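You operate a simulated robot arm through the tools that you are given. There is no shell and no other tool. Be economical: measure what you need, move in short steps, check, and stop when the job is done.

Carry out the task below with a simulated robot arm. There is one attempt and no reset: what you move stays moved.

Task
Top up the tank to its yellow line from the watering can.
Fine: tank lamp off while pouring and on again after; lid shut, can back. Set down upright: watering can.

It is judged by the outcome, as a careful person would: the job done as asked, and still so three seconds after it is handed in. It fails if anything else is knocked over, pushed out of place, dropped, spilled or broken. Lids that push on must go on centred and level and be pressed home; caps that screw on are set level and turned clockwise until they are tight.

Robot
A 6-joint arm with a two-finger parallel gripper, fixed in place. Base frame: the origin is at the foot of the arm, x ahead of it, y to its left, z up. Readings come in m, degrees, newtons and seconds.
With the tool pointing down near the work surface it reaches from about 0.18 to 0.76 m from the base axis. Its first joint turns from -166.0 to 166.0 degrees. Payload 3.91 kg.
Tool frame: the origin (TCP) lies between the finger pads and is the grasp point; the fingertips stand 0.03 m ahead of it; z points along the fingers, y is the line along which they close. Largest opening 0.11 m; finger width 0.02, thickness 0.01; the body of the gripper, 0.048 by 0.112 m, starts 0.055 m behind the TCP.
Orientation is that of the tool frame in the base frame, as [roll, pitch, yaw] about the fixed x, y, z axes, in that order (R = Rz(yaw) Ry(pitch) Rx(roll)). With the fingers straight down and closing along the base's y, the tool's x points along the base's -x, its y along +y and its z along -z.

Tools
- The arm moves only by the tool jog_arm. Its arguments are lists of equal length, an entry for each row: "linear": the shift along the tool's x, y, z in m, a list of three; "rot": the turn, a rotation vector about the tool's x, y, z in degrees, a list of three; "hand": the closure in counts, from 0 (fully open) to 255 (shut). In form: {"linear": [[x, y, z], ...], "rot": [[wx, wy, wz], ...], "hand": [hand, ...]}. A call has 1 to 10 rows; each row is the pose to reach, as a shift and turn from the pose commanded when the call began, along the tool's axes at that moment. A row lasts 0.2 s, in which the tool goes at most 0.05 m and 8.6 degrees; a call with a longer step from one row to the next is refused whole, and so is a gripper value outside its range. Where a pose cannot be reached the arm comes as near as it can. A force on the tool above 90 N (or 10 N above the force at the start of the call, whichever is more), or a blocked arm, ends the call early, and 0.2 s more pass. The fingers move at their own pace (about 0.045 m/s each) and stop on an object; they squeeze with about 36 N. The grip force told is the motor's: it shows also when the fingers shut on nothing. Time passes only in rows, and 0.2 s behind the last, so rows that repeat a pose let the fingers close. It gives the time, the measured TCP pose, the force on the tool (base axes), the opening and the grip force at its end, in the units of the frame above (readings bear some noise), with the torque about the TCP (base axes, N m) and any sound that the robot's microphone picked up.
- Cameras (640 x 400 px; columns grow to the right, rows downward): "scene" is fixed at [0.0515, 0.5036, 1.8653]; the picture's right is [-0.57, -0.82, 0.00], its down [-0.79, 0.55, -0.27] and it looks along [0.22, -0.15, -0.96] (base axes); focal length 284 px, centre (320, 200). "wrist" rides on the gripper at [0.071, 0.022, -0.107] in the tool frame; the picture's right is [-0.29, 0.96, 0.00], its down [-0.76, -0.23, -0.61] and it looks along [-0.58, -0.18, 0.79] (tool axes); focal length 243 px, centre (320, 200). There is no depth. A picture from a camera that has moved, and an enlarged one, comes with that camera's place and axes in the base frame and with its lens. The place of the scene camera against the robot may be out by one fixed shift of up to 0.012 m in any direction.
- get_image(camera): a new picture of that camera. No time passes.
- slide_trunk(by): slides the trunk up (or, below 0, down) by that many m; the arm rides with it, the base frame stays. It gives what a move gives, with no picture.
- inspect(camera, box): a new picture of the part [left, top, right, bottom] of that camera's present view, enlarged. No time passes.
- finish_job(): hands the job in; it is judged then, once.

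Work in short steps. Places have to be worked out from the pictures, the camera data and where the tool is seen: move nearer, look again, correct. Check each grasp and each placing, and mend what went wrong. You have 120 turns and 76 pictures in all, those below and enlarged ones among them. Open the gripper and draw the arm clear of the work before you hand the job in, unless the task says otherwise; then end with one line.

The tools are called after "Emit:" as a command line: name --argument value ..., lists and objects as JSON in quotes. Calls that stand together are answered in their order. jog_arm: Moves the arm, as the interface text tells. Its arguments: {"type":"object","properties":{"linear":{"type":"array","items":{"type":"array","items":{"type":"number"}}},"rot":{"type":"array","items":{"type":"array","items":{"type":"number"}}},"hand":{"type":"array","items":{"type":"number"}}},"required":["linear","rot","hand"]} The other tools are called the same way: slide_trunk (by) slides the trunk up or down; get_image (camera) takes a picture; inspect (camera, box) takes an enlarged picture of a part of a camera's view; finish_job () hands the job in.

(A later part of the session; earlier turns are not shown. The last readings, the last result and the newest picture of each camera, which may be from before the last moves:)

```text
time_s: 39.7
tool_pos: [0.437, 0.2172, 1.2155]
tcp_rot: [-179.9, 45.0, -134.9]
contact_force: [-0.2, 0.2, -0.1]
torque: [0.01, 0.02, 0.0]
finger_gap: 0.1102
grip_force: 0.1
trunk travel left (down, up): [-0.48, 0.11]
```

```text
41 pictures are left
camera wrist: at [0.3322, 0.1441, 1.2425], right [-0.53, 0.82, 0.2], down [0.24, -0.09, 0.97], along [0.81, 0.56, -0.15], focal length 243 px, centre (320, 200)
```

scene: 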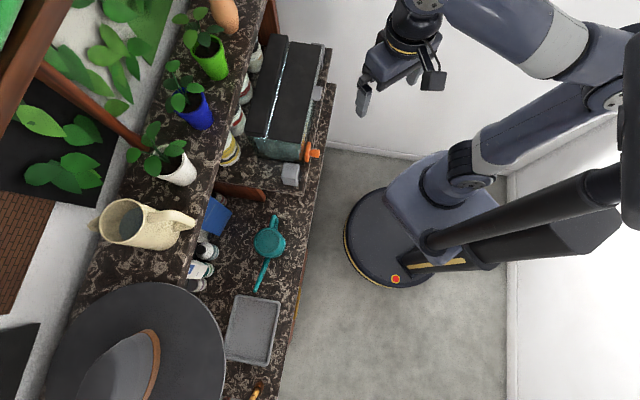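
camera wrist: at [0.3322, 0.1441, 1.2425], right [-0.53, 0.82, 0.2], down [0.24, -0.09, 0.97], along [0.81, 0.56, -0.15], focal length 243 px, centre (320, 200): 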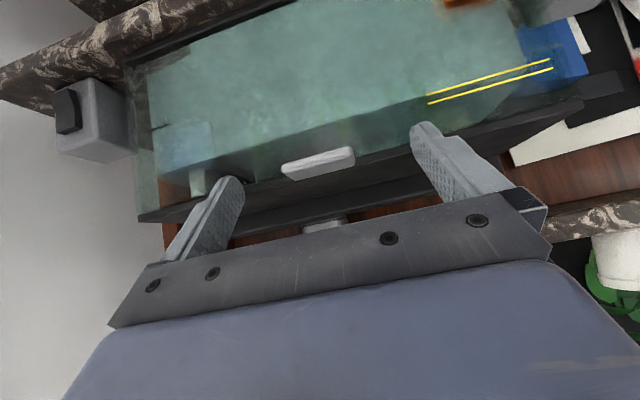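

The tips straddle the tab, so I'll close on it.

Emit:
jog_arm --linear '[[0, 0, 0], [0, 0, 0], [0, 0, 0], [0, 0, 0], [0, 0, 0], [0, 0, 0]]' --rot '[[0, 0, 0], [0, 0, 0], [0, 0, 0], [0, 0, 0], [0, 0, 0], [0, 0, 0]]' --hand '[255, 255, 255, 255, 255, 255]'

Emit:
inspect --camera "wrist" --box '[220, 90, 430, 230]'

```text
time_s: 41.1
tool_pos: [0.436, 0.2169, 1.2152]
tcp_rot: [180.0, 45.0, -134.9]
contact_force: [2.1, -2.6, 0.0]
torque: [-0.05, -0.08, -0.13]
finger_gap: 0.0438
grip_force: 44.7
trunk travel left (down, up): [-0.48, 0.11]
```

```text
2.86 times, centred on (325, 160) of wrist
camera zoom: at [0.3322, 0.1437, 1.2428], right [-0.53, 0.82, 0.2], down [0.24, -0.09, 0.97], along [0.81, 0.56, -0.15], focal length 693 px, centre (306, 314)
```

zoom: 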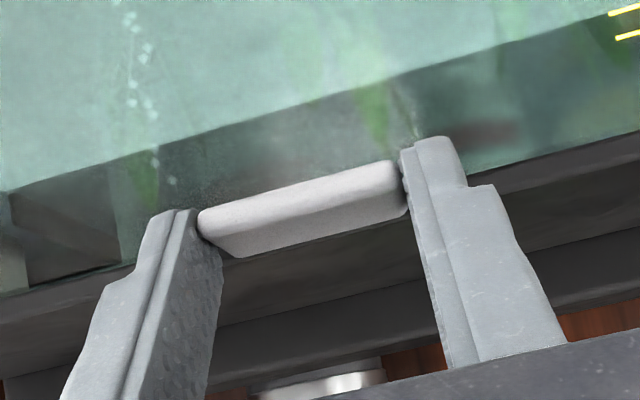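

The tab is held with a 0.044 m gap. I'll lift the lid through the first 20° along an arc of about 0.10 m radius and check the forces.

Emit:
jog_arm --linear '[[-0.008, 0, -0.006], [-0.0158, 0, -0.0111], [-0.0245, 0, -0.0155], [-0.0331, 0, -0.0195]]' --rot '[[0, 2.5, 0], [0, 5, 0], [0, 7.5, 0], [0, 10, 0]]' --hand '[255, 255, 255, 255]'

Emit:
get_image --camera "scene"

```text
time_s: 42.1
tool_pos: [0.4426, 0.2229, 1.2526]
tcp_rot: [-179.9, 34.9, -135.0]
contact_force: [-5.8, -6.6, -8.9]
torque: [-1.18, 1.1, -0.01]
finger_gap: 0.0435
grip_force: 45.0
trunk travel left (down, up): [-0.48, 0.11]
```

```text
39 pictures are left
```

scene: 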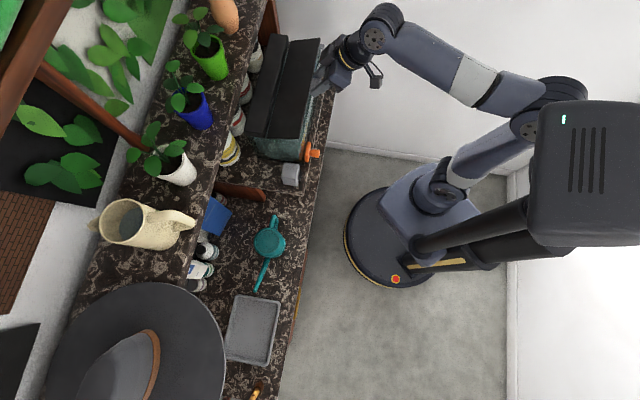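

The lid is lifting and the forces suggest a slightly larger radius. I'll continue to about 50° with R of 0.105.

Emit:
jog_arm --linear '[[-0.009, 0, -0.0048], [-0.0182, 0, -0.0091], [-0.028, 0, -0.0124], [-0.0378, 0, -0.0151], [-0.048, 0, -0.0167], [-0.0581, 0, -0.0177]]' --rot '[[0, 2.5, 0], [0, 5, 0], [0, 7.5, 0], [0, 10, 0], [0, 12.5, 0], [0, 15, 0]]' --hand '[255, 255, 255, 255, 255, 255]'

```text
time_s: 43.5
tool_pos: [0.4672, 0.2506, 1.3035]
tcp_rot: [-179.9, 20.0, -134.9]
contact_force: [-5.7, -8.1, -2.8]
torque: [-0.9, 0.9, 0.14]
finger_gap: 0.0435
grip_force: 45.0
trunk travel left (down, up): [-0.48, 0.11]
```

The path fits R of 0.111 with the lid at about 47°. I'll continue to 84° and check how it looks.

Emit:
jog_arm --linear '[[-0.0115, 0, -0.004], [-0.0233, 0, -0.0068], [-0.035, 0, -0.008], [-0.0465, 0, -0.0085], [-0.058, 0, -0.0072], [-0.0695, 0, -0.0053]]' --rot '[[0, 0, 0], [0, 0, 0], [0, 0, 0], [0, 0, 0], [0, 0, 0], [0, 0, 0]]' --hand '[255, 255, 255, 255, 255, 255]'

Emit:
get_image --camera "scene"

```text
time_s: 44.9
tool_pos: [0.5151, 0.2966, 1.3311]
tcp_rot: [180.0, 19.9, -134.8]
contact_force: [-1.4, 0.8, -0.4]
torque: [-0.01, 0.01, 0.01]
finger_gap: 0.0
grip_force: 37.8
trunk travel left (down, up): [-0.48, 0.11]
```

```text
38 pictures are left
```

scene: 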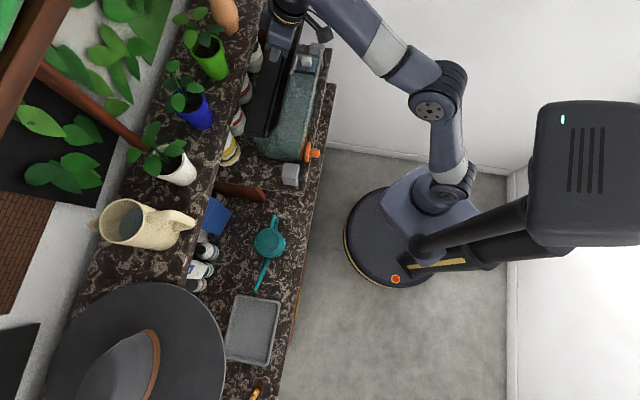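

The fingers slipped off the tab (gap 0), but the tank still looks open. I'll enlarge to see where the lid is.

Emit:
inspect --camera "scene" --box '[240, 20, 340, 180]'

Emit:
get_image --camera "wrist"

```text
2.50 times, centred on (290, 100) of scene
camera zoom: at [0.0515, 0.5036, 1.8653], right [-0.57, -0.82, 0.0], down [-0.79, 0.55, -0.27], along [0.22, -0.15, -0.96], focal length 711 px, centre (395, 450)
```

zoom: 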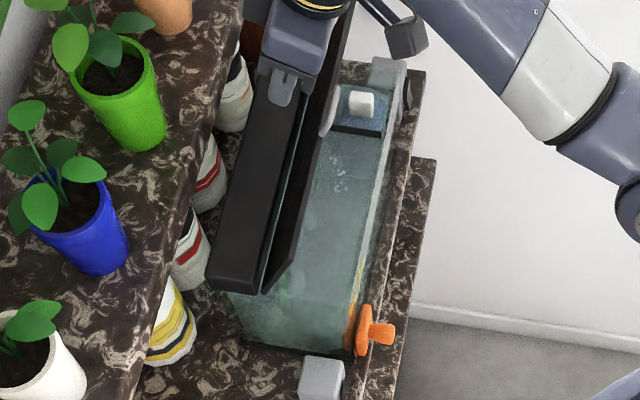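

```text
36 pictures are left
camera wrist: at [0.4271, 0.2388, 1.4078], right [-0.49, 0.87, 0.1], down [0.52, 0.2, 0.83], along [0.7, 0.45, -0.55], focal length 243 px, centre (320, 200)
```

wrist: 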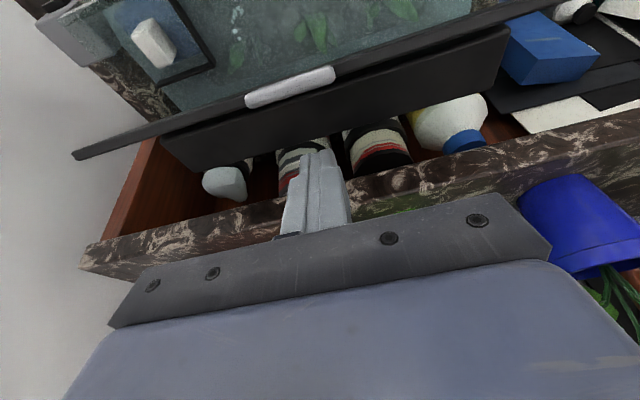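

The lid stays up by itself at roughly 60° (friction hinge), with my fingers now behind it. I'll lift over it, come round to the front and push it further back.

Emit:
jog_arm --linear '[[-0.0137, 0, -0.0376], [-0.0274, 0, -0.0752], [0.0086, 0, -0.0885], [0.0446, 0, -0.1015], [0.08, 0, -0.114]]' --rot '[[0, 0, 0], [0, 0, 0], [0, 0, 0], [0, 0, 0], [0, 0, 0]]' --hand '[255, 255, 255, 255, 255]'

Emit:
get_image --camera "wrist"

```text
time_s: 46.1
tool_pos: [0.4316, 0.2136, 1.4114]
tcp_rot: [-179.8, 20.1, -134.8]
contact_force: [-0.4, -0.4, 0.9]
torque: [0.01, -0.05, 0.02]
finger_gap: 0.0001
grip_force: 37.9
out of reach, approached as far as the arm can: row 1, 2, 3, 4
trunk travel left (down, up): [-0.48, 0.11]
```

```text
35 pictures are left
camera wrist: at [0.3437, 0.1552, 1.4883], right [-0.48, 0.87, 0.1], down [0.52, 0.19, 0.83], along [0.7, 0.45, -0.54], focal length 243 px, centre (320, 200)
```

wrist: 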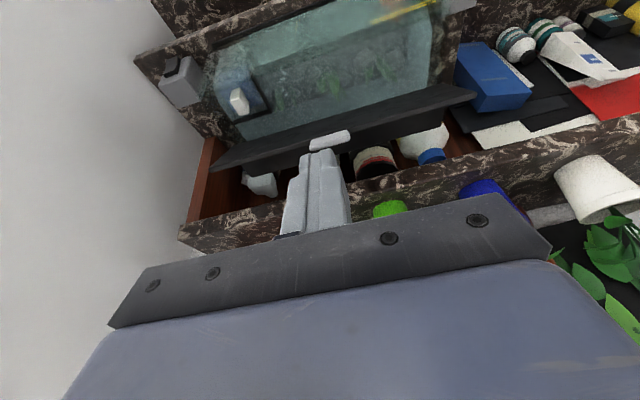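

I'm in front of the lid, still at about 60°. I'll go down 0.10 m and then push forward gently.

Emit:
jog_arm --linear '[[0.0171, 0, 0.047], [0.0342, 0, 0.094], [0.0062, 0, 0.104], [-0.0128, 0, 0.111]]' --rot '[[0, 0, 0], [0, 0, 0], [0, 0, 0], [0, 0, 0]]' --hand '[255, 255, 255, 255]'

Emit:
jog_arm --linear '[[-0.0095, 0, 0.0034], [-0.019, 0, 0.0068], [-0.0285, 0, 0.0103], [-0.038, 0, 0.0137], [-0.047, 0, 0.017], [-0.056, 0, 0.0205]]' --rot '[[0, 0, 0], [0, 0, 0], [0, 0, 0], [0, 0, 0], [0, 0, 0], [0, 0, 0]]' --hand '[255, 255, 255, 255, 255, 255]'

Emit:
inspect --camera "scene" --box '[240, 20, 340, 180]'

```text
time_s: 47.1
tool_pos: [0.47, 0.25, 1.3109]
tcp_rot: [-179.8, 20.0, -134.9]
contact_force: [0.1, 0.3, 0.8]
torque: [0.01, 0.0, -0.04]
finger_gap: 0.0
grip_force: 37.5
trunk travel left (down, up): [-0.48, 0.11]
```

```text
time_s: 48.5
tool_pos: [0.5123, 0.2924, 1.3124]
tcp_rot: [-179.9, 19.9, -134.9]
contact_force: [-0.1, 0.3, 0.3]
torque: [-0.03, 0.0, 0.0]
finger_gap: 0.0
grip_force: 37.5
trunk travel left (down, up): [-0.48, 0.11]
```

```text
2.50 times, centred on (290, 100) of scene
camera zoom: at [0.0515, 0.5036, 1.8653], right [-0.57, -0.82, 0.0], down [-0.79, 0.55, -0.27], along [0.22, -0.15, -0.96], focal length 711 px, centre (395, 450)
```

zoom: 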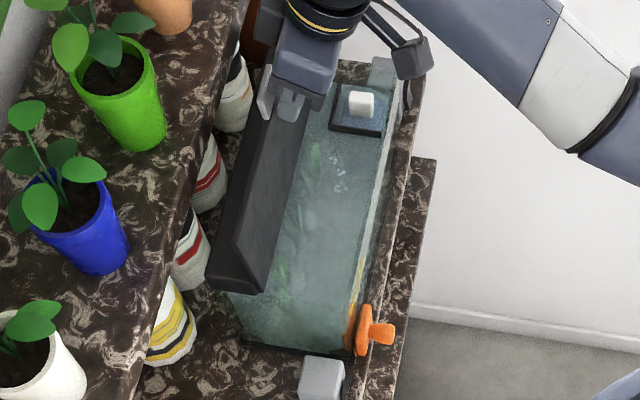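

The lid now leans back past vertical against the hood. I'll draw back and tilt for a view of the water level at the yellow lines.

Emit:
jog_arm --linear '[[0.04, 0, -0.011], [0.08, 0, -0.022], [0.12, 0, -0.033], [0.1608, 0, -0.0436]]' --rot '[[0, -6, 0], [0, -12, 0], [0, -18, 0], [0, -25, 0]]' --hand '[200, 100, 0, 0]'

Emit:
inspect --camera "wrist" --box '[270, 10, 490, 140]'

```text
time_s: 49.5
tool_pos: [0.3928, 0.1747, 1.2978]
tcp_rot: [-179.8, 45.2, -134.8]
contact_force: [0.9, 0.2, 0.0]
torque: [-0.01, 0.03, -0.01]
finger_gap: 0.0844
grip_force: 0.1
trunk travel left (down, up): [-0.48, 0.11]
```

```text
2.91 times, centred on (380, 75) of wrist
camera zoom: at [0.2892, 0.1014, 1.3231], right [-0.53, 0.82, 0.2], down [0.24, -0.09, 0.97], along [0.81, 0.56, -0.15], focal length 706 px, centre (146, 564)
```

zoom: 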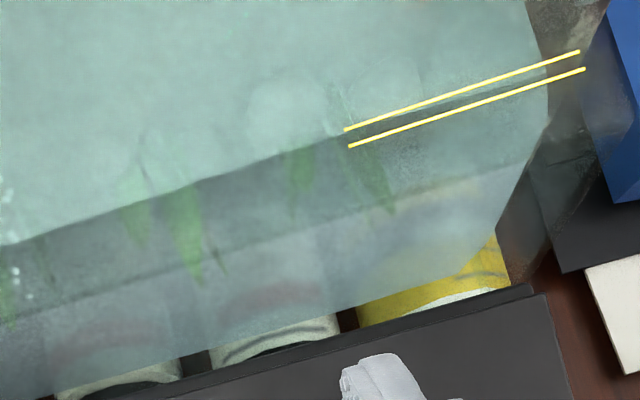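

Emit:
inspect --camera "wrist" --box '[360, 10, 480, 85]'

```text
5.33 times, centred on (420, 48) of wrist
camera zoom: at [0.2892, 0.1014, 1.3231], right [-0.53, 0.82, 0.2], down [0.24, -0.09, 0.97], along [0.81, 0.56, -0.15], focal length 1294 px, centre (-213, 1013)
```

zoom: 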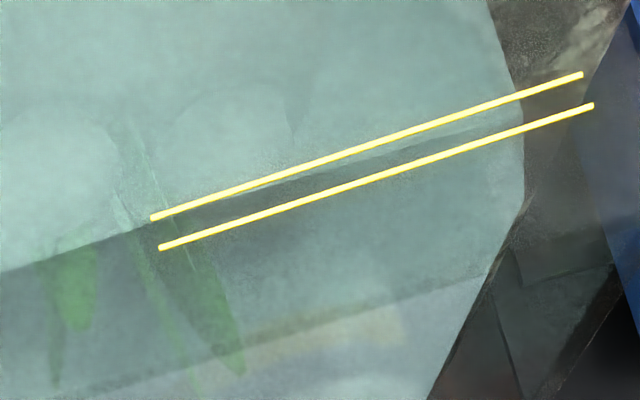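

The lines look like a narrow band but the water edge is ambiguous from above. I'll lower to look almost level through the front glass.

Emit:
jog_arm --linear '[[0.026, 0.033, 0.012], [0.052, 0.067, 0.024], [0.078, 0.1, 0.036], [0.105, 0.134, 0.047]]' --rot '[[0, -4, 0], [0, -8, 0], [0, -12, 0], [0, -15, 0]]' --hand '[0, 0, 0, 0]'

Emit:
get_image --camera "wrist"

```text
time_s: 50.5
tool_pos: [0.2691, 0.2418, 1.1889]
tcp_rot: [-179.8, 60.1, -134.7]
contact_force: [0.5, 0.2, 0.3]
torque: [0.02, 0.0, 0.0]
finger_gap: 0.1102
grip_force: 0.2
trunk travel left (down, up): [-0.48, 0.11]
```

```text
31 pictures are left
camera wrist: at [0.1638, 0.1659, 1.1819], right [-0.58, 0.78, 0.25], down [0.06, -0.27, 0.96], along [0.81, 0.57, 0.11], focal length 243 px, centre (320, 200)
```

wrist: 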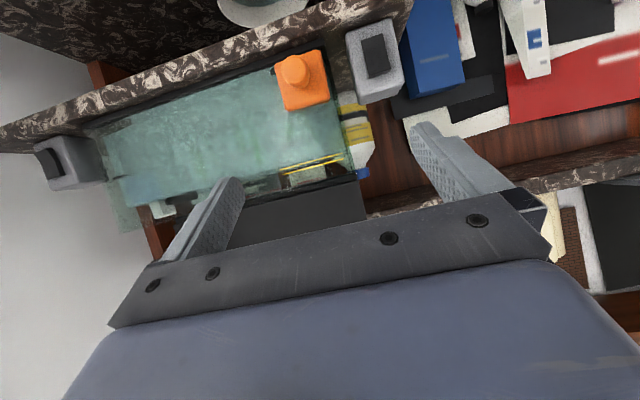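

Emit:
inspect --camera "wrist" --box '[225, 120, 385, 220]'

```text
4.00 times, centred on (305, 170) of wrist
camera zoom: at [0.1638, 0.1659, 1.1819], right [-0.58, 0.78, 0.25], down [0.06, -0.27, 0.96], along [0.81, 0.57, 0.11], focal length 970 px, centre (380, 320)
```

zoom: 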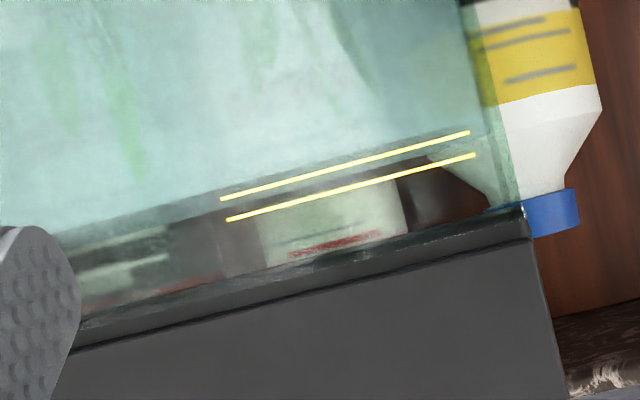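

The water edge sits right around the lower of the two yellow lines (z about 1.168; upper line 1.174), so a small top-up is needed. Now I'll go over to the teal can to look at it from above.

Emit:
jog_arm --linear '[[-0.03, 0.01, 0.0], [-0.05, 0.03, 0.02], [-0.07, 0.055, 0.04], [-0.09, 0.08, 0.06], [-0.11, 0.105, 0.085], [-0.13, 0.13, 0.11], [-0.145, 0.15, 0.13], [-0.154, 0.161, 0.147]]' --rot '[[0, 7.5, 0], [0, 15, 0], [0, 22.5, 0], [0, 30, 0], [0, 37.5, 0], [0, 45, 0], [0, 52.5, 0], [0, 60, 0]]' --hand '[0, 0, 0, 0, 0, 0, 0, 0]'

Emit:
get_image --camera "wrist"

```text
time_s: 52.3
tool_pos: [0.2963, 0.4894, 1.237]
tcp_rot: [179.9, 0.1, -135.0]
contact_force: [-0.4, -0.8, 0.9]
torque: [0.0, -0.02, -0.02]
finger_gap: 0.1099
grip_force: 0.0
out of reach, approached as far as the arm can: row 8
trunk travel left (down, up): [-0.48, 0.11]
```

```text
29 pictures are left
camera wrist: at [0.2307, 0.4561, 1.3452], right [-0.47, 0.88, 0.0], down [0.7, 0.37, 0.61], along [0.54, 0.29, -0.79], focal length 243 px, centre (320, 200)
```

wrist: 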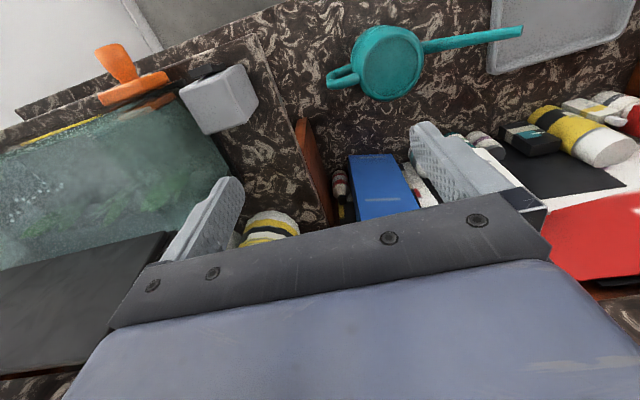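

The can's top centre comes out at about (0.235, 0.572, 0.95), with the spout along -e1 and the handle toward the tank. I'll lower the trunk and enlarge the can.

Emit:
slide_trunk --by -0.15

Emit:
get_image --camera "wrist"

```text
time_s: 54.0
tool_pos: [0.2973, 0.4912, 1.0874]
tcp_rot: [179.9, 0.2, -135.0]
contact_force: [-0.6, 0.2, 0.5]
torque: [0.01, 0.02, 0.02]
finger_gap: 0.1098
grip_force: 0.0
trunk travel left (down, up): [-0.33, 0.26]
```

```text
28 pictures are left
camera wrist: at [0.2308, 0.4562, 1.1954], right [-0.47, 0.88, 0.0], down [0.7, 0.37, 0.61], along [0.54, 0.29, -0.79], focal length 243 px, centre (320, 200)
```

wrist: 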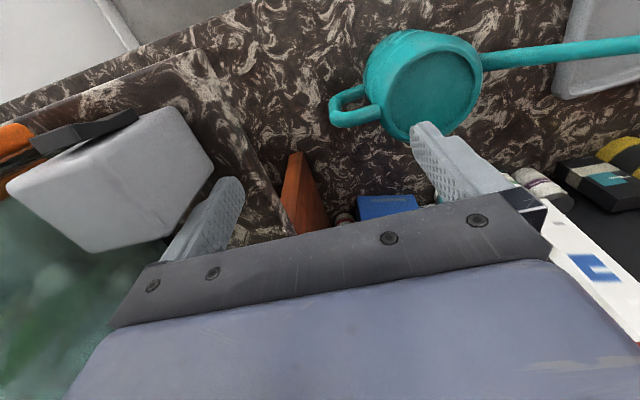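

I see the can closely. I'll enlarge it to measure the handle and body.

Emit:
inspect --camera "wrist" --box '[310, 10, 510, 145]'

```text
2.96 times, centred on (410, 78) of wrist
camera zoom: at [0.2308, 0.4562, 1.1954], right [-0.47, 0.88, 0.0], down [0.7, 0.37, 0.61], along [0.54, 0.29, -0.79], focal length 719 px, centre (53, 563)
```

zoom: 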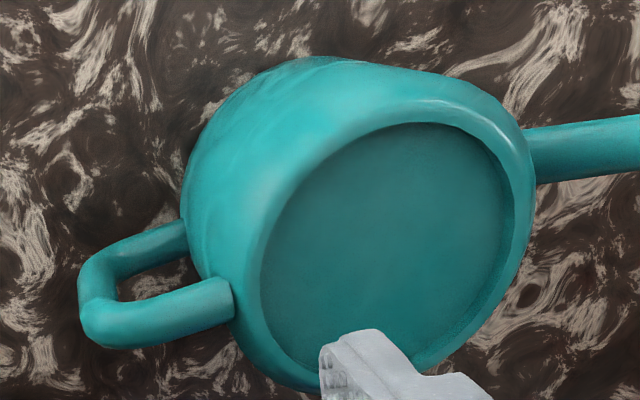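

The handle is a 16 mm rod loop; its top arm is at about n 0.570, outer bar at e1 -0.15, z about 0.955. I'll move clear of the switch box, then turn the hand 90° so the fingers close across the handle.

Emit:
jog_arm --linear '[[0, 0.02, -0.04], [-0.006, 0.05, -0.06], [-0.0125, 0.07, -0.06]]' --rot '[[0, 0, 0], [0, 0, 0], [0, 0, 0]]' --hand '[60, 60, 60]'

Emit:
jog_arm --linear '[[0, 0, 0], [0, 0, 0], [0, 0, 0], [0, 0, 0], [0, 0, 0], [0, 0, 0], [0, 0, 0], [0, 0, 0], [0, 0, 0], [0, 0, 0]]' --rot '[[0, 0, 8.5], [0, 0, 17], [0, 0, 25.5], [0, 0, 34], [0, 0, 42.5], [0, 0, 51], [0, 0, 59.5], [0, 0, 68], [0, 0, 76.5], [0, 0, 85]]' --hand '[60, 60, 60, 60, 60, 60, 60, 60, 60, 60]'

Emit:
jog_arm --linear '[[0, 0, 0], [0, 0, 0]]' --rot '[[0, 0, 5], [0, 0, 5]]' --hand '[60, 60]'

Emit:
get_image --camera "wrist"

```text
time_s: 54.8
tool_pos: [0.255, 0.4977, 1.0964]
tcp_rot: [180.0, 0.3, -135.0]
contact_force: [-0.6, 0.2, -0.6]
torque: [0.02, 0.04, 0.03]
finger_gap: 0.0843
grip_force: 0.0
out of reach, approached as far as the arm can: row 1, 2, 3
trunk travel left (down, up): [-0.33, 0.26]
```

```text
time_s: 57.0
tool_pos: [0.2544, 0.4984, 1.0962]
tcp_rot: [179.5, -0.2, 139.8]
contact_force: [0.6, -1.0, -0.2]
torque: [-0.03, 0.01, 0.0]
finger_gap: 0.0844
grip_force: 0.0
trunk travel left (down, up): [-0.33, 0.26]
```

```text
time_s: 57.6
tool_pos: [0.255, 0.4976, 1.0962]
tcp_rot: [179.6, -0.1, 135.0]
contact_force: [-0.7, -0.2, 0.1]
torque: [-0.02, 0.0, 0.01]
finger_gap: 0.0841
grip_force: 0.0
trunk travel left (down, up): [-0.33, 0.26]
```

```text
26 pictures are left
camera wrist: at [0.2207, 0.5639, 1.2046], right [0.88, 0.47, 0.01], down [0.37, -0.7, 0.6], along [0.29, -0.53, -0.8], focal length 243 px, centre (320, 200)
```

wrist: 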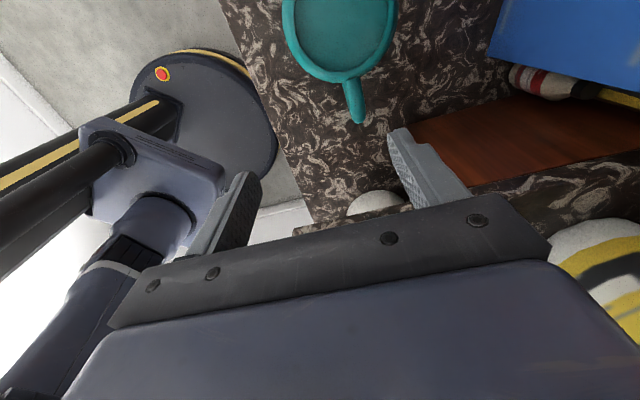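

The handle lies at n 0.568 with its outer bar at e1 about -0.152. I'll line up above it and go down to just above.

Emit:
jog_arm --linear '[[-0.007, 0.018, 0.02], [-0.0145, 0.036, 0.05], [-0.0145, 0.036, 0.09], [-0.0145, 0.036, 0.1]]' --rot '[[0, 0, 0], [0, 0, 0], [0, 0, 0], [0, 0, 0]]' --hand '[60, 60, 60, 60]'

Emit:
get_image --camera "wrist"

```text
time_s: 58.6
tool_pos: [0.2928, 0.5141, 0.9971]
tcp_rot: [179.8, 0.0, 135.0]
contact_force: [0.2, -0.8, 0.9]
torque: [0.01, 0.01, -0.01]
finger_gap: 0.0837
grip_force: 0.1
trunk travel left (down, up): [-0.33, 0.26]
```

```text
25 pictures are left
camera wrist: at [0.2573, 0.5805, 1.1051], right [0.88, 0.47, 0.0], down [0.37, -0.7, 0.61], along [0.29, -0.53, -0.79], focal length 243 px, centre (320, 200)
```

wrist: 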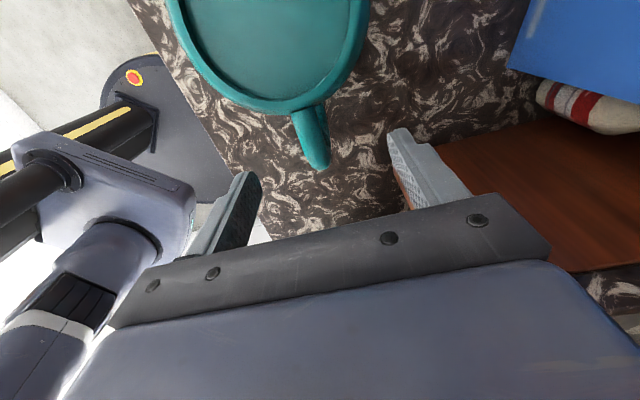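

Lined up to within 3 mm. I'll go down 0.06 m so the pads straddle the handle, and close.

Emit:
jog_arm --linear '[[0, -0.003, 0.03], [0, -0.003, 0.06], [0, -0.003, 0.06]]' --rot '[[0, 0, 0], [0, 0, 0], [0, 0, 0]]' --hand '[60, 60, 60]'

Emit:
jog_arm --linear '[[0, 0, 0], [0, 0, 0], [0, 0, 0], [0, 0, 0], [0, 0, 0], [0, 0, 0]]' --rot '[[0, 0, 0], [0, 0, 0], [0, 0, 0], [0, 0, 0], [0, 0, 0], [0, 0, 0]]' --hand '[120, 160, 200, 255, 255, 255]'

Emit:
get_image --camera "wrist"

```text
time_s: 59.4
tool_pos: [0.2903, 0.5122, 0.9354]
tcp_rot: [179.8, 0.1, 135.1]
contact_force: [0.4, 0.2, -0.6]
torque: [0.0, -0.02, 0.05]
finger_gap: 0.0842
grip_force: 0.0
trunk travel left (down, up): [-0.33, 0.26]
```

```text
time_s: 60.8
tool_pos: [0.29, 0.5124, 0.937]
tcp_rot: [179.8, 0.0, 135.1]
contact_force: [0.1, -0.3, 1.3]
torque: [-0.14, 0.26, -0.01]
finger_gap: 0.0147
grip_force: 36.0
trunk travel left (down, up): [-0.33, 0.26]
```

```text
24 pictures are left
camera wrist: at [0.2548, 0.5789, 1.0448], right [0.88, 0.47, 0.0], down [0.37, -0.7, 0.61], along [0.29, -0.53, -0.79], focal length 243 px, centre (320, 200)
```

wrist: 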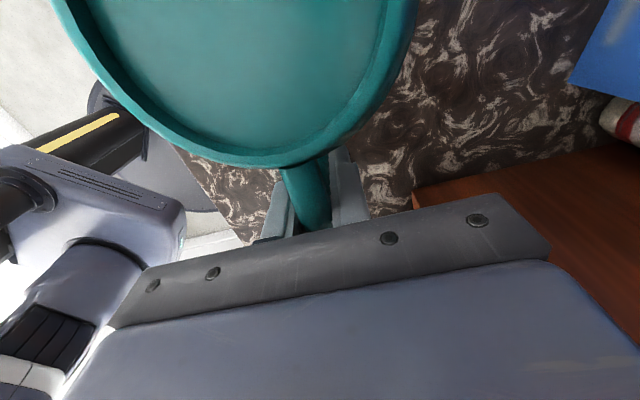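

The handle is held (gap 0.0147). The grasp pose to return to is (0.290, 0.512, 0.937), yaw 135. I'll lift 3 cm slowly as a test.

Emit:
jog_arm --linear '[[0, 0, -0.005], [0, 0, -0.012], [0, 0, -0.02], [0, 0, -0.03], [0, 0, -0.03]]' --rot '[[0, 0, 0], [0, 0, 0], [0, 0, 0], [0, 0, 0], [0, 0, 0]]' --hand '[255, 255, 255, 255, 255]'

Emit:
get_image --camera "wrist"

```text
time_s: 62.0
tool_pos: [0.29, 0.5127, 0.9673]
tcp_rot: [179.7, -0.1, 135.1]
contact_force: [-0.5, 0.1, -5.7]
torque: [-0.32, -0.32, 0.01]
finger_gap: 0.0145
grip_force: 36.1
trunk travel left (down, up): [-0.33, 0.26]
```

```text
23 pictures are left
camera wrist: at [0.2548, 0.5787, 1.0751], right [0.88, 0.47, 0.0], down [0.37, -0.7, 0.61], along [0.29, -0.53, -0.79], focal length 243 px, centre (320, 200)
```

wrist: 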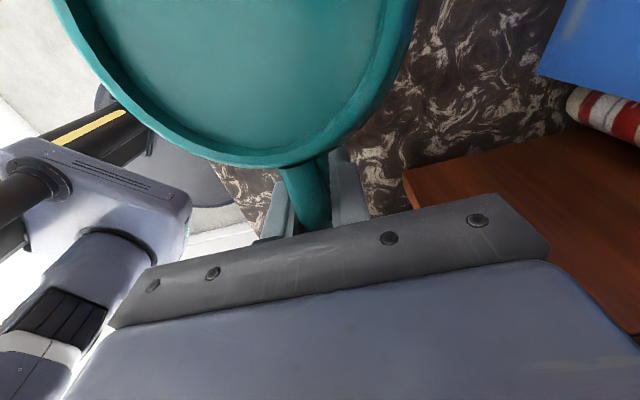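

The can is held firmly: 5.7 N, with no visible rotation. I'll raise the trunk fully to lift it straight up.

Emit:
slide_trunk --by 0.26

Emit:
get_image --camera "scene"

```text
time_s: 64.7
tool_pos: [0.2899, 0.5125, 1.2269]
tcp_rot: [179.7, 0.0, 135.1]
contact_force: [-0.1, -0.3, -4.9]
torque: [-0.35, -0.33, 0.02]
finger_gap: 0.0145
grip_force: 35.8
trunk travel left (down, up): [-0.59, 0.0]
```

```text
22 pictures are left
```

scene: 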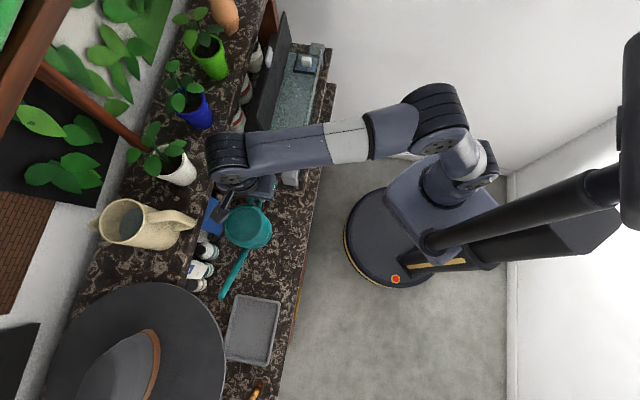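

The can hangs level. Since the spout already points along -e1, I'll pour from the right end of the tank, so both spout and can stay over the open water. First I'll pull back from the bench and raise it.

Emit:
jog_arm --linear '[[0, -0.03, -0.005], [0, -0.06, -0.02], [0, -0.09, -0.04], [0, -0.12, -0.065], [0, -0.15, -0.09], [0, -0.167, -0.11], [0, -0.167, -0.113]]' --rot '[[0, 0, 0], [0, 0, 0], [0, 0, 0], [0, 0, 0], [0, 0, 0], [0, 0, 0], [0, 0, 0]]' --hand '[255, 255, 255, 255, 255, 255, 255]'

Emit:
jog_arm --linear '[[-0.04, 0, 0], [-0.085, 0, 0], [-0.13, 0, 0], [-0.175, 0, 0], [-0.22, 0, 0], [-0.265, 0, 0], [-0.31, 0, 0], [-0.355, 0, 0], [-0.4, 0, 0], [-0.44, 0, 0]]' --rot '[[0, 0, 0], [0, 0, 0], [0, 0, 0], [0, 0, 0], [0, 0, 0], [0, 0, 0], [0, 0, 0], [0, 0, 0], [0, 0, 0], [0, 0, 0]]' --hand '[255, 255, 255, 255, 255, 255, 255, 255, 255, 255]'

Emit:
get_image --camera "scene"

```text
time_s: 66.3
tool_pos: [0.1708, 0.3935, 1.3389]
tcp_rot: [179.8, 0.0, 135.1]
contact_force: [0.4, -0.8, -5.1]
torque: [-0.32, -0.31, 0.03]
finger_gap: 0.0145
grip_force: 35.9
trunk travel left (down, up): [-0.59, 0.0]
```

```text
time_s: 68.5
tool_pos: [0.4833, 0.0819, 1.3398]
tcp_rot: [179.8, 0.0, 135.1]
contact_force: [0.0, -0.1, -5.5]
torque: [-0.32, -0.3, -0.02]
finger_gap: 0.0146
grip_force: 36.2
trunk travel left (down, up): [-0.59, 0.0]
```

```text
21 pictures are left
```

scene: 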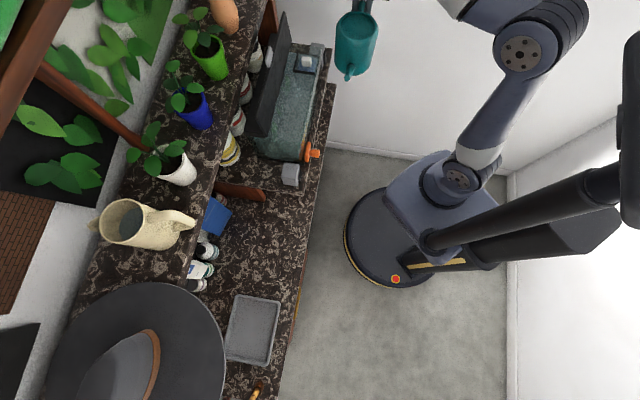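

The spout tip is where I computed. I'll move in over the tank, watching reach.

Emit:
jog_arm --linear '[[0, 0.035, 0], [0, 0.07, 0], [0, 0.1, 0], [0, 0.125, 0], [0, 0.132, 0]]' --rot '[[0, 0, 0], [0, 0, 0], [0, 0, 0], [0, 0, 0], [0, 0, 0]]' --hand '[255, 255, 255, 255, 255]'

Emit:
inspect --camera "scene" --box '[230, 0, 350, 190]'

```text
time_s: 69.7
tool_pos: [0.5784, 0.1769, 1.3396]
tcp_rot: [179.8, 0.1, 135.1]
contact_force: [-0.1, 0.7, -6.1]
torque: [-0.33, -0.29, 0.01]
finger_gap: 0.0145
grip_force: 36.2
trunk travel left (down, up): [-0.59, 0.0]
```

```text
2.11 times, centred on (290, 95) of scene
camera zoom: at [0.0515, 0.5036, 1.8653], right [-0.57, -0.82, 0.0], down [-0.79, 0.55, -0.27], along [0.22, -0.15, -0.96], focal length 599 px, centre (383, 421)
```

zoom: 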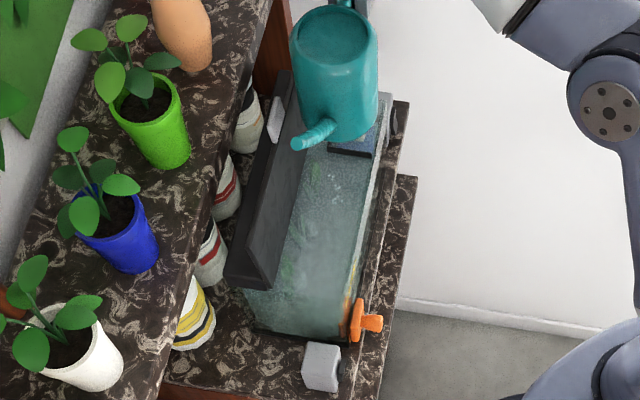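

I'm in place over the tank; the spout tip should be at e1 0.06, n 0.54. I'll tilt slowly to 20° and watch the weight.

Emit:
jog_arm --linear '[[0, 0, 0], [0, 0, 0], [0, 0, 0], [0, 0, 0], [0, 0, 0]]' --rot '[[0, -4, 0], [0, -8, 0], [0, -12, 0], [0, -16, 0], [0, -20, 0]]' --hand '[255, 255, 255, 255, 255]'

Emit:
inspect --camera "scene" --box '[230, 0, 350, 190]'

```text
time_s: 70.9
tool_pos: [0.5776, 0.1782, 1.3393]
tcp_rot: [179.8, 20.0, 135.0]
contact_force: [0.5, 0.8, -5.5]
torque: [-0.28, -0.3, 0.01]
finger_gap: 0.0146
grip_force: 36.0
trunk travel left (down, up): [-0.59, 0.0]
```

```text
2.11 times, centred on (290, 95) of scene
camera zoom: at [0.0515, 0.5036, 1.8653], right [-0.57, -0.82, 0.0], down [-0.79, 0.55, -0.27], along [0.22, -0.15, -0.96], focal length 599 px, centre (383, 421)
```

zoom: 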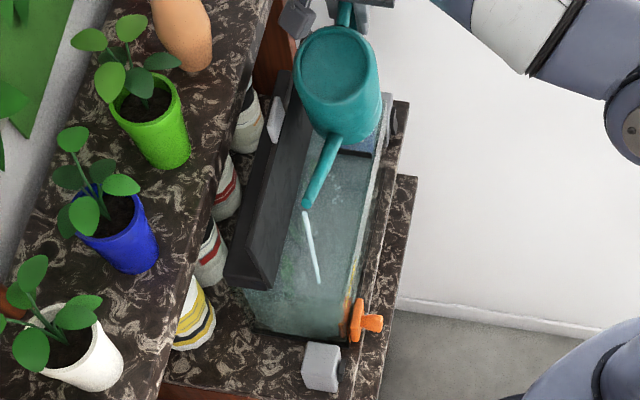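

It is already pouring, with the stream landing well inside (e1 about 0.04, n 0.54). I'll hold about 1 s and check weight and level.

Emit:
jog_arm --linear '[[0, 0, 0], [0, 0, 0], [0, 0, 0], [0, 0, 0], [0, 0, 0]]' --rot '[[0, 0, 0], [0, 0, 0], [0, 0, 0], [0, 0, 0], [0, 0, 0]]' --hand '[255, 255, 255, 255, 255]'

Emit:
inspect --camera "scene" --box '[250, 60, 340, 170]'

```text
time_s: 72.1
tool_pos: [0.5775, 0.1767, 1.3398]
tcp_rot: [179.8, 19.9, 135.1]
contact_force: [-0.1, -0.5, -6.2]
torque: [-0.26, -0.27, -0.03]
finger_gap: 0.0145
grip_force: 36.3
trunk travel left (down, up): [-0.59, 0.0]
```

```text
3.64 times, centred on (295, 115) of scene
camera zoom: at [0.0515, 0.5036, 1.8653], right [-0.57, -0.82, 0.0], down [-0.79, 0.55, -0.27], along [0.22, -0.15, -0.96], focal length 1034 px, centre (411, 509)
```

zoom: 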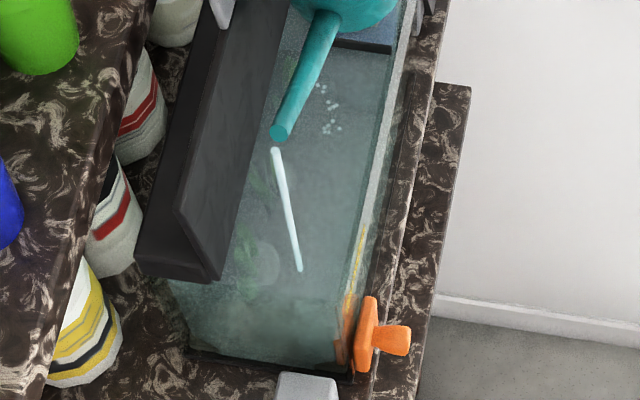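

Still a steady stream. I'll zoom the scene camera on the yellow lines to see whether the level shows from here.

Emit:
inspect --camera "scene" --box '[295, 95, 335, 165]'

```text
5.71 times, centred on (315, 130) of scene
camera zoom: at [0.0515, 0.5036, 1.8653], right [-0.57, -0.82, 0.0], down [-0.79, 0.55, -0.27], along [0.22, -0.15, -0.96], focal length 1625 px, centre (349, 600)
```

zoom: 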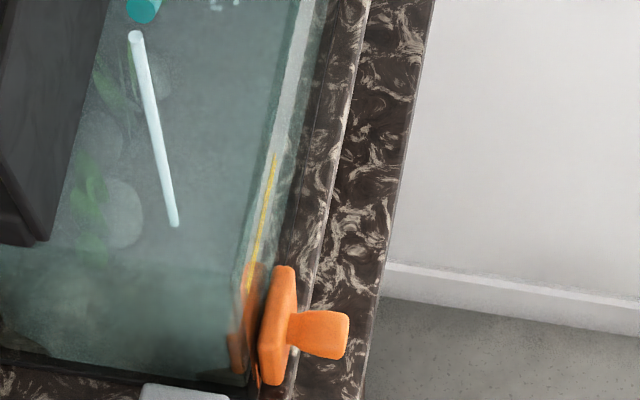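

The level can't be read from here. I'll hold 2 s more and use the torque as a weight gauge.

Emit:
jog_arm --linear '[[0, 0, 0], [0, 0, 0], [0, 0, 0], [0, 0, 0], [0, 0, 0], [0, 0, 0], [0, 0, 0], [0, 0, 0], [0, 0, 0]]' --rot '[[0, 0, 0], [0, 0, 0], [0, 0, 0], [0, 0, 0], [0, 0, 0], [0, 0, 0], [0, 0, 0], [0, 0, 0], [0, 0, 0]]' --hand '[255, 255, 255, 255, 255, 255, 255, 255, 255]'

```text
time_s: 74.1
tool_pos: [0.5771, 0.1768, 1.3384]
tcp_rot: [179.8, 19.9, 135.1]
contact_force: [0.9, 0.3, -5.2]
torque: [-0.26, -0.22, 0.01]
finger_gap: 0.0145
grip_force: 35.6
trunk travel left (down, up): [-0.59, 0.0]
```

The torque suggests roughly 100 ml has gone in. I'll stop here and bring the can upright, to check the level before adding more.

Emit:
jog_arm --linear '[[0, 0, 0], [0, 0, 0], [0, 0, 0], [0, 0, 0], [0, 0, 0]]' --rot '[[0, 7, 0], [0, 13, 0], [0, 18, 0], [0, 20, 0], [0, 20, 0]]' --hand '[255, 255, 255, 255, 255]'

Emit:
jog_arm --linear '[[0, 0, 0], [0, 0, 0], [0, 0, 0], [0, 0, 0], [0, 0, 0]]' --rot '[[0, 0, 0], [0, 0, 0], [0, 0, 0], [0, 0, 0], [0, 0, 0]]' --hand '[255, 255, 255, 255, 255]'

Emit:
inspect --camera "scene" --box '[230, 0, 350, 190]'

```text
time_s: 75.3
tool_pos: [0.5773, 0.1767, 1.3389]
tcp_rot: [179.9, 0.0, 135.2]
contact_force: [-0.6, -0.2, -5.4]
torque: [-0.27, -0.29, 0.02]
finger_gap: 0.0144
grip_force: 35.8
trunk travel left (down, up): [-0.59, 0.0]
```

```text
time_s: 76.5
tool_pos: [0.5766, 0.1762, 1.3391]
tcp_rot: [179.8, 0.0, 135.2]
contact_force: [-0.5, 0.1, -4.9]
torque: [-0.3, -0.31, 0.01]
finger_gap: 0.0145
grip_force: 35.3
trunk travel left (down, up): [-0.59, 0.0]
```

```text
2.11 times, centred on (290, 95) of scene
camera zoom: at [0.0515, 0.5036, 1.8653], right [-0.57, -0.82, 0.0], down [-0.79, 0.55, -0.27], along [0.22, -0.15, -0.96], focal length 599 px, centre (383, 421)
```

zoom: 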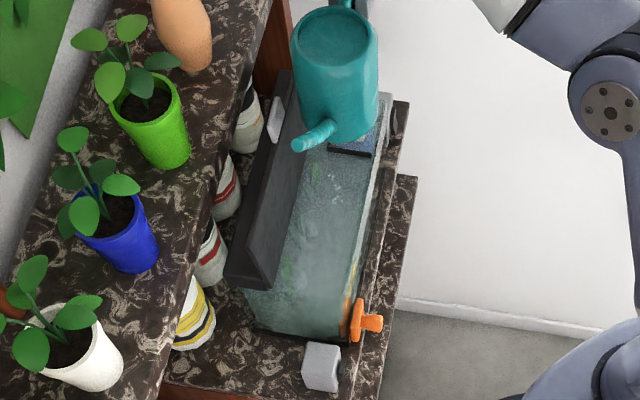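

The upright torque fell from about 0.455 to 0.415 N·m, so about 50 ml went in, roughly 1 mm of level. Another pour of about 4 s at 21° is safe before inspecting.

Emit:
jog_arm --linear '[[0, 0, 0], [0, 0, 0], [0, 0, 0], [0, 0, 0], [0, 0, 0], [0, 0, 0], [0, 0, 0], [0, 0, 0], [0, 0, 0], [0, 0, 0]]' --rot '[[0, -7, 0], [0, -14, 0], [0, -21, 0], [0, -21, 0], [0, -21, 0], [0, -21, 0], [0, -21, 0], [0, -21, 0], [0, -21, 0], [0, -21, 0]]' --hand '[255, 255, 255, 255, 255, 255, 255, 255, 255, 255]'

Emit:
jog_arm --linear '[[0, 0, 0], [0, 0, 0], [0, 0, 0], [0, 0, 0], [0, 0, 0], [0, 0, 0], [0, 0, 0], [0, 0, 0], [0, 0, 0], [0, 0, 0]]' --rot '[[0, 0, 0], [0, 0, 0], [0, 0, 0], [0, 0, 0], [0, 0, 0], [0, 0, 0], [0, 7, 0], [0, 14, 0], [0, 21, 0], [0, 21, 0]]' --hand '[255, 255, 255, 255, 255, 255, 255, 255, 255, 255]'

Emit:
jog_arm --linear '[[0, 0, 0], [0, 0, 0], [0, 0, 0]]' --rot '[[0, 0, 0], [0, 0, 0], [0, 0, 0]]' --hand '[255, 255, 255]'

```text
time_s: 78.7
tool_pos: [0.5768, 0.1769, 1.3399]
tcp_rot: [179.9, 21.0, 135.0]
contact_force: [0.8, 0.7, -4.7]
torque: [-0.22, -0.21, 0.02]
finger_gap: 0.0147
grip_force: 35.9
trunk travel left (down, up): [-0.59, 0.0]
```

```text
time_s: 80.9
tool_pos: [0.5764, 0.1768, 1.3394]
tcp_rot: [179.8, -0.1, 135.1]
contact_force: [0.9, -0.6, -5.5]
torque: [-0.29, -0.29, -0.02]
finger_gap: 0.0144
grip_force: 36.3
trunk travel left (down, up): [-0.59, 0.0]
```

```text
time_s: 81.7
tool_pos: [0.5762, 0.1767, 1.3391]
tcp_rot: [179.8, 0.0, 135.2]
contact_force: [0.1, 0.2, -5.0]
torque: [-0.3, -0.27, -0.03]
finger_gap: 0.0145
grip_force: 36.1
trunk travel left (down, up): [-0.59, 0.0]
```

About 70 ml in all by torque, so the level may be in the band already. I'll take the can back to its place so that I can look at the level properly.

Emit:
jog_arm --linear '[[0, -0.04, 0], [0, -0.085, 0], [0, -0.13, 0], [0.04, -0.132, 0], [0.085, -0.132, 0], [0.13, -0.132, 0], [0.175, -0.132, 0], [0.22, -0.132, 0], [0.265, -0.132, 0], [0.31, -0.132, 0]]' --rot '[[0, 0, 0], [0, 0, 0], [0, 0, 0], [0, 0, 0], [0, 0, 0], [0, 0, 0], [0, 0, 0], [0, 0, 0], [0, 0, 0], [0, 0, 0]]' --hand '[255, 255, 255, 255, 255, 255, 255, 255, 255, 255]'

Emit:
jog_arm --linear '[[0.045, 0, 0], [0.09, 0, 0], [0.13, 0, 0], [0.13, 0.03, 0.02], [0.13, 0.06, 0.045], [0.13, 0.09, 0.07], [0.13, 0.12, 0.09], [0.13, 0.15, 0.105], [0.13, 0.167, 0.112]]' --rot '[[0, 0, 0], [0, 0, 0], [0, 0, 0], [0, 0, 0], [0, 0, 0], [0, 0, 0], [0, 0, 0], [0, 0, 0], [0, 0, 0]]' --hand '[255, 255, 255, 255, 255, 255, 255, 255, 255]'

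```text
time_s: 83.9
tool_pos: [0.265, 0.3039, 1.3404]
tcp_rot: [179.8, 0.0, 135.0]
contact_force: [-0.3, -0.6, -4.6]
torque: [-0.26, -0.27, 0.0]
finger_gap: 0.0146
grip_force: 36.0
trunk travel left (down, up): [-0.59, 0.0]
```

```text
time_s: 85.9
tool_pos: [0.2908, 0.5119, 1.2282]
tcp_rot: [179.8, 0.0, 135.2]
contact_force: [0.1, -0.2, -3.9]
torque: [-0.29, -0.24, 0.0]
finger_gap: 0.0145
grip_force: 36.0
trunk travel left (down, up): [-0.59, 0.0]
```

I'm back above its place, and the torque now suggests about 100 ml poured. I'll lower the trunk and set it down.

Emit:
slide_trunk --by -0.26

Emit:
jog_arm --linear '[[0, 0, 0.01], [0, 0, 0.02], [0, 0, 0.027], [0, 0, 0.03]]' --rot '[[0, 0, 0], [0, 0, 0], [0, 0, 0], [0, 0, 0]]' --hand '[255, 255, 255, 255]'

```text
time_s: 88.6
tool_pos: [0.2897, 0.5119, 0.968]
tcp_rot: [179.8, 0.0, 135.1]
contact_force: [-0.3, -0.5, -5.0]
torque: [-0.27, -0.27, 0.04]
finger_gap: 0.0146
grip_force: 36.2
trunk travel left (down, up): [-0.33, 0.26]
```

```text
time_s: 89.6
tool_pos: [0.2908, 0.5121, 0.9389]
tcp_rot: [179.8, 0.1, 135.1]
contact_force: [0.7, -0.3, -2.9]
torque: [-0.15, -0.12, -0.02]
finger_gap: 0.0145
grip_force: 35.5
trunk travel left (down, up): [-0.33, 0.26]
```

It is touching down (force fell to 2.9 N). I'll lower 1.5 mm more, then open slowly and lift off.

Emit:
jog_arm --linear '[[0, 0, 0.001], [0, 0, 0.0018], [0, 0, 0.0018]]' --rot '[[0, 0, 0], [0, 0, 0], [0, 0, 0]]' --hand '[255, 255, 255]'

Emit:
jog_arm --linear '[[0, 0, 0], [0, 0, 0], [0, 0, 0], [0, 0, 0], [0, 0, 0]]' --rot '[[0, 0, 0], [0, 0, 0], [0, 0, 0], [0, 0, 0], [0, 0, 0]]' --hand '[220, 180, 140, 100, 60]'

Emit:
get_image --camera "wrist"

```text
time_s: 90.4
tool_pos: [0.2913, 0.512, 0.9381]
tcp_rot: [179.6, -0.1, 135.1]
contact_force: [1.0, 0.1, 8.2]
torque: [0.58, 0.95, -0.03]
finger_gap: 0.0142
grip_force: 36.1
trunk travel left (down, up): [-0.33, 0.26]
```

```text
time_s: 91.6
tool_pos: [0.2909, 0.5128, 0.9361]
tcp_rot: [179.8, 0.1, 135.1]
contact_force: [0.1, -0.1, 0.3]
torque: [-0.03, 0.0, 0.03]
finger_gap: 0.0843
grip_force: 0.0
trunk travel left (down, up): [-0.33, 0.26]
```

```text
15 pictures are left
camera wrist: at [0.2557, 0.578, 1.0446], right [0.88, 0.47, 0.0], down [0.37, -0.7, 0.61], along [0.29, -0.53, -0.79], focal length 243 px, centre (320, 200)
```

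wrist: 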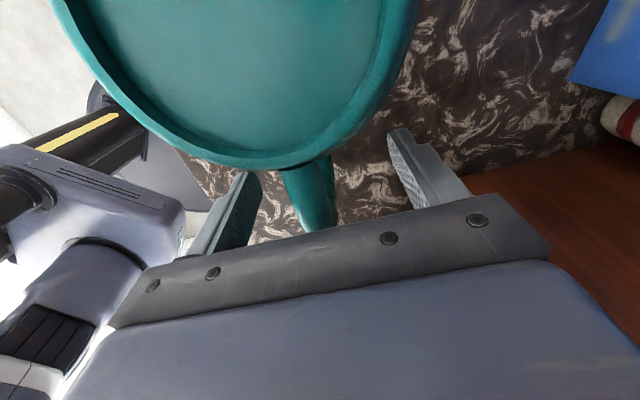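

The can stands upright in its place and is released. I'll rise, pull back, turn and go to the same level-view pose as before.

Emit:
jog_arm --linear '[[0, 0, -0.04], [0, 0, -0.08]]' --rot '[[0, 0, 0], [0, 0, 0]]' --hand '[60, 60]'

Emit:
slide_trunk --by 0.15

Emit:
jog_arm --linear '[[0, -0.04, 0], [0, -0.09, 0], [0, -0.14, 0], [0, -0.18, 0], [0, -0.2, 0], [0, -0.2, 0], [0, -0.2, 0], [0, -0.2, 0], [0, -0.2, 0], [0, -0.2, 0]]' --rot '[[0, 0, 0], [0, 0, 0], [0, 0, -8], [0, 0, -16], [0, 0, -24], [0, 0, -32], [0, 0, -40], [0, 0, -48], [0, 0, -56], [0, 0, -64]]' --hand '[0, 0, 0, 0, 0, 0, 0, 0, 0, 0]'

Emit:
jog_arm --linear '[[0, 0, 0], [0, 0, 0], [0, 0, 0], [0, 0, 0]]' --rot '[[0, 0, -8], [0, 0, -16], [0, 0, -24], [0, 0, -26]]' --hand '[0, 0, 0, 0]'

```text
time_s: 92.2
tool_pos: [0.2913, 0.5116, 1.0174]
tcp_rot: [179.8, 0.0, 135.1]
contact_force: [-0.3, 0.1, 0.9]
torque: [0.0, 0.03, -0.01]
finger_gap: 0.0844
grip_force: 0.1
trunk travel left (down, up): [-0.33, 0.26]
```

```text
time_s: 93.9
tool_pos: [0.2914, 0.5108, 1.1677]
tcp_rot: [179.8, -0.1, 135.1]
contact_force: [-0.4, -0.3, 0.8]
torque: [-0.02, -0.03, 0.0]
finger_gap: 0.084
grip_force: 0.2
trunk travel left (down, up): [-0.48, 0.11]
```

```text
time_s: 96.1
tool_pos: [0.1494, 0.3694, 1.1653]
tcp_rot: [179.8, 0.2, -160.7]
contact_force: [0.1, 0.2, 0.2]
torque: [0.02, 0.0, 0.01]
finger_gap: 0.1102
grip_force: 0.0
trunk travel left (down, up): [-0.48, 0.11]
```

```text
time_s: 97.1
tool_pos: [0.1494, 0.3705, 1.1661]
tcp_rot: [-180.0, 0.2, -134.8]
contact_force: [1.1, 0.2, -0.2]
torque: [0.01, 0.03, -0.01]
finger_gap: 0.1097
grip_force: 0.1
trunk travel left (down, up): [-0.48, 0.11]
```

Emit:
jog_arm --linear '[[0, -0.022, -0.002], [0, -0.044, -0.004], [0, -0.066, -0.006], [0.002, -0.088, -0.008], [0.003, -0.11, -0.01], [0.004, -0.132, -0.012], [0.005, -0.154, -0.014], [0.006, -0.1756, -0.015]]' --rot '[[0, -7.5, 0], [0, -15, 0], [0, -22.5, 0], [0, -30, 0], [0, -37.5, 0], [0, -45, 0], [0, -52.5, 0], [0, -60, 0]]' --hand '[0, 0, 0, 0, 0, 0, 0, 0]'

Emit:
inspect --camera "wrist" --box '[235, 140, 365, 215]'

```text
time_s: 98.9
tool_pos: [0.2682, 0.2433, 1.1807]
tcp_rot: [-179.9, 60.4, -134.8]
contact_force: [-0.7, 0.2, 0.4]
torque: [0.02, -0.01, -0.03]
finger_gap: 0.1099
grip_force: 0.1
trunk travel left (down, up): [-0.48, 0.11]
```

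```text
4.92 times, centred on (300, 178) of wrist
camera zoom: at [0.1638, 0.1677, 1.1736], right [-0.58, 0.78, 0.25], down [0.05, -0.27, 0.96], along [0.82, 0.57, 0.11], focal length 1194 px, centre (418, 311)
```

zoom: 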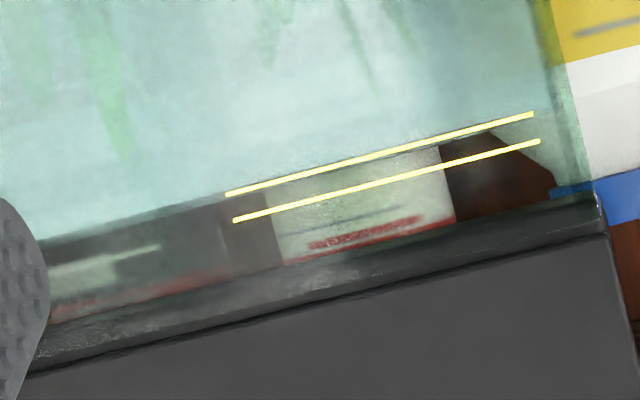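

The picture is clearer now: the air space starts right at the lower yellow line. One closer zoom will pin the waterline.

Emit:
inspect --camera "wrist" --box '[240, 158, 310, 200]'

```text
9.14 times, centred on (275, 179) of wrist
camera zoom: at [0.1638, 0.1677, 1.1736], right [-0.58, 0.78, 0.25], down [0.05, -0.27, 0.96], along [0.82, 0.57, 0.11], focal length 2218 px, centre (731, 392)
```

zoom: 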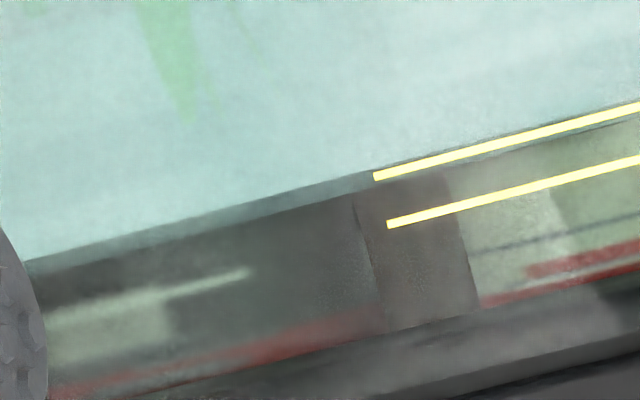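

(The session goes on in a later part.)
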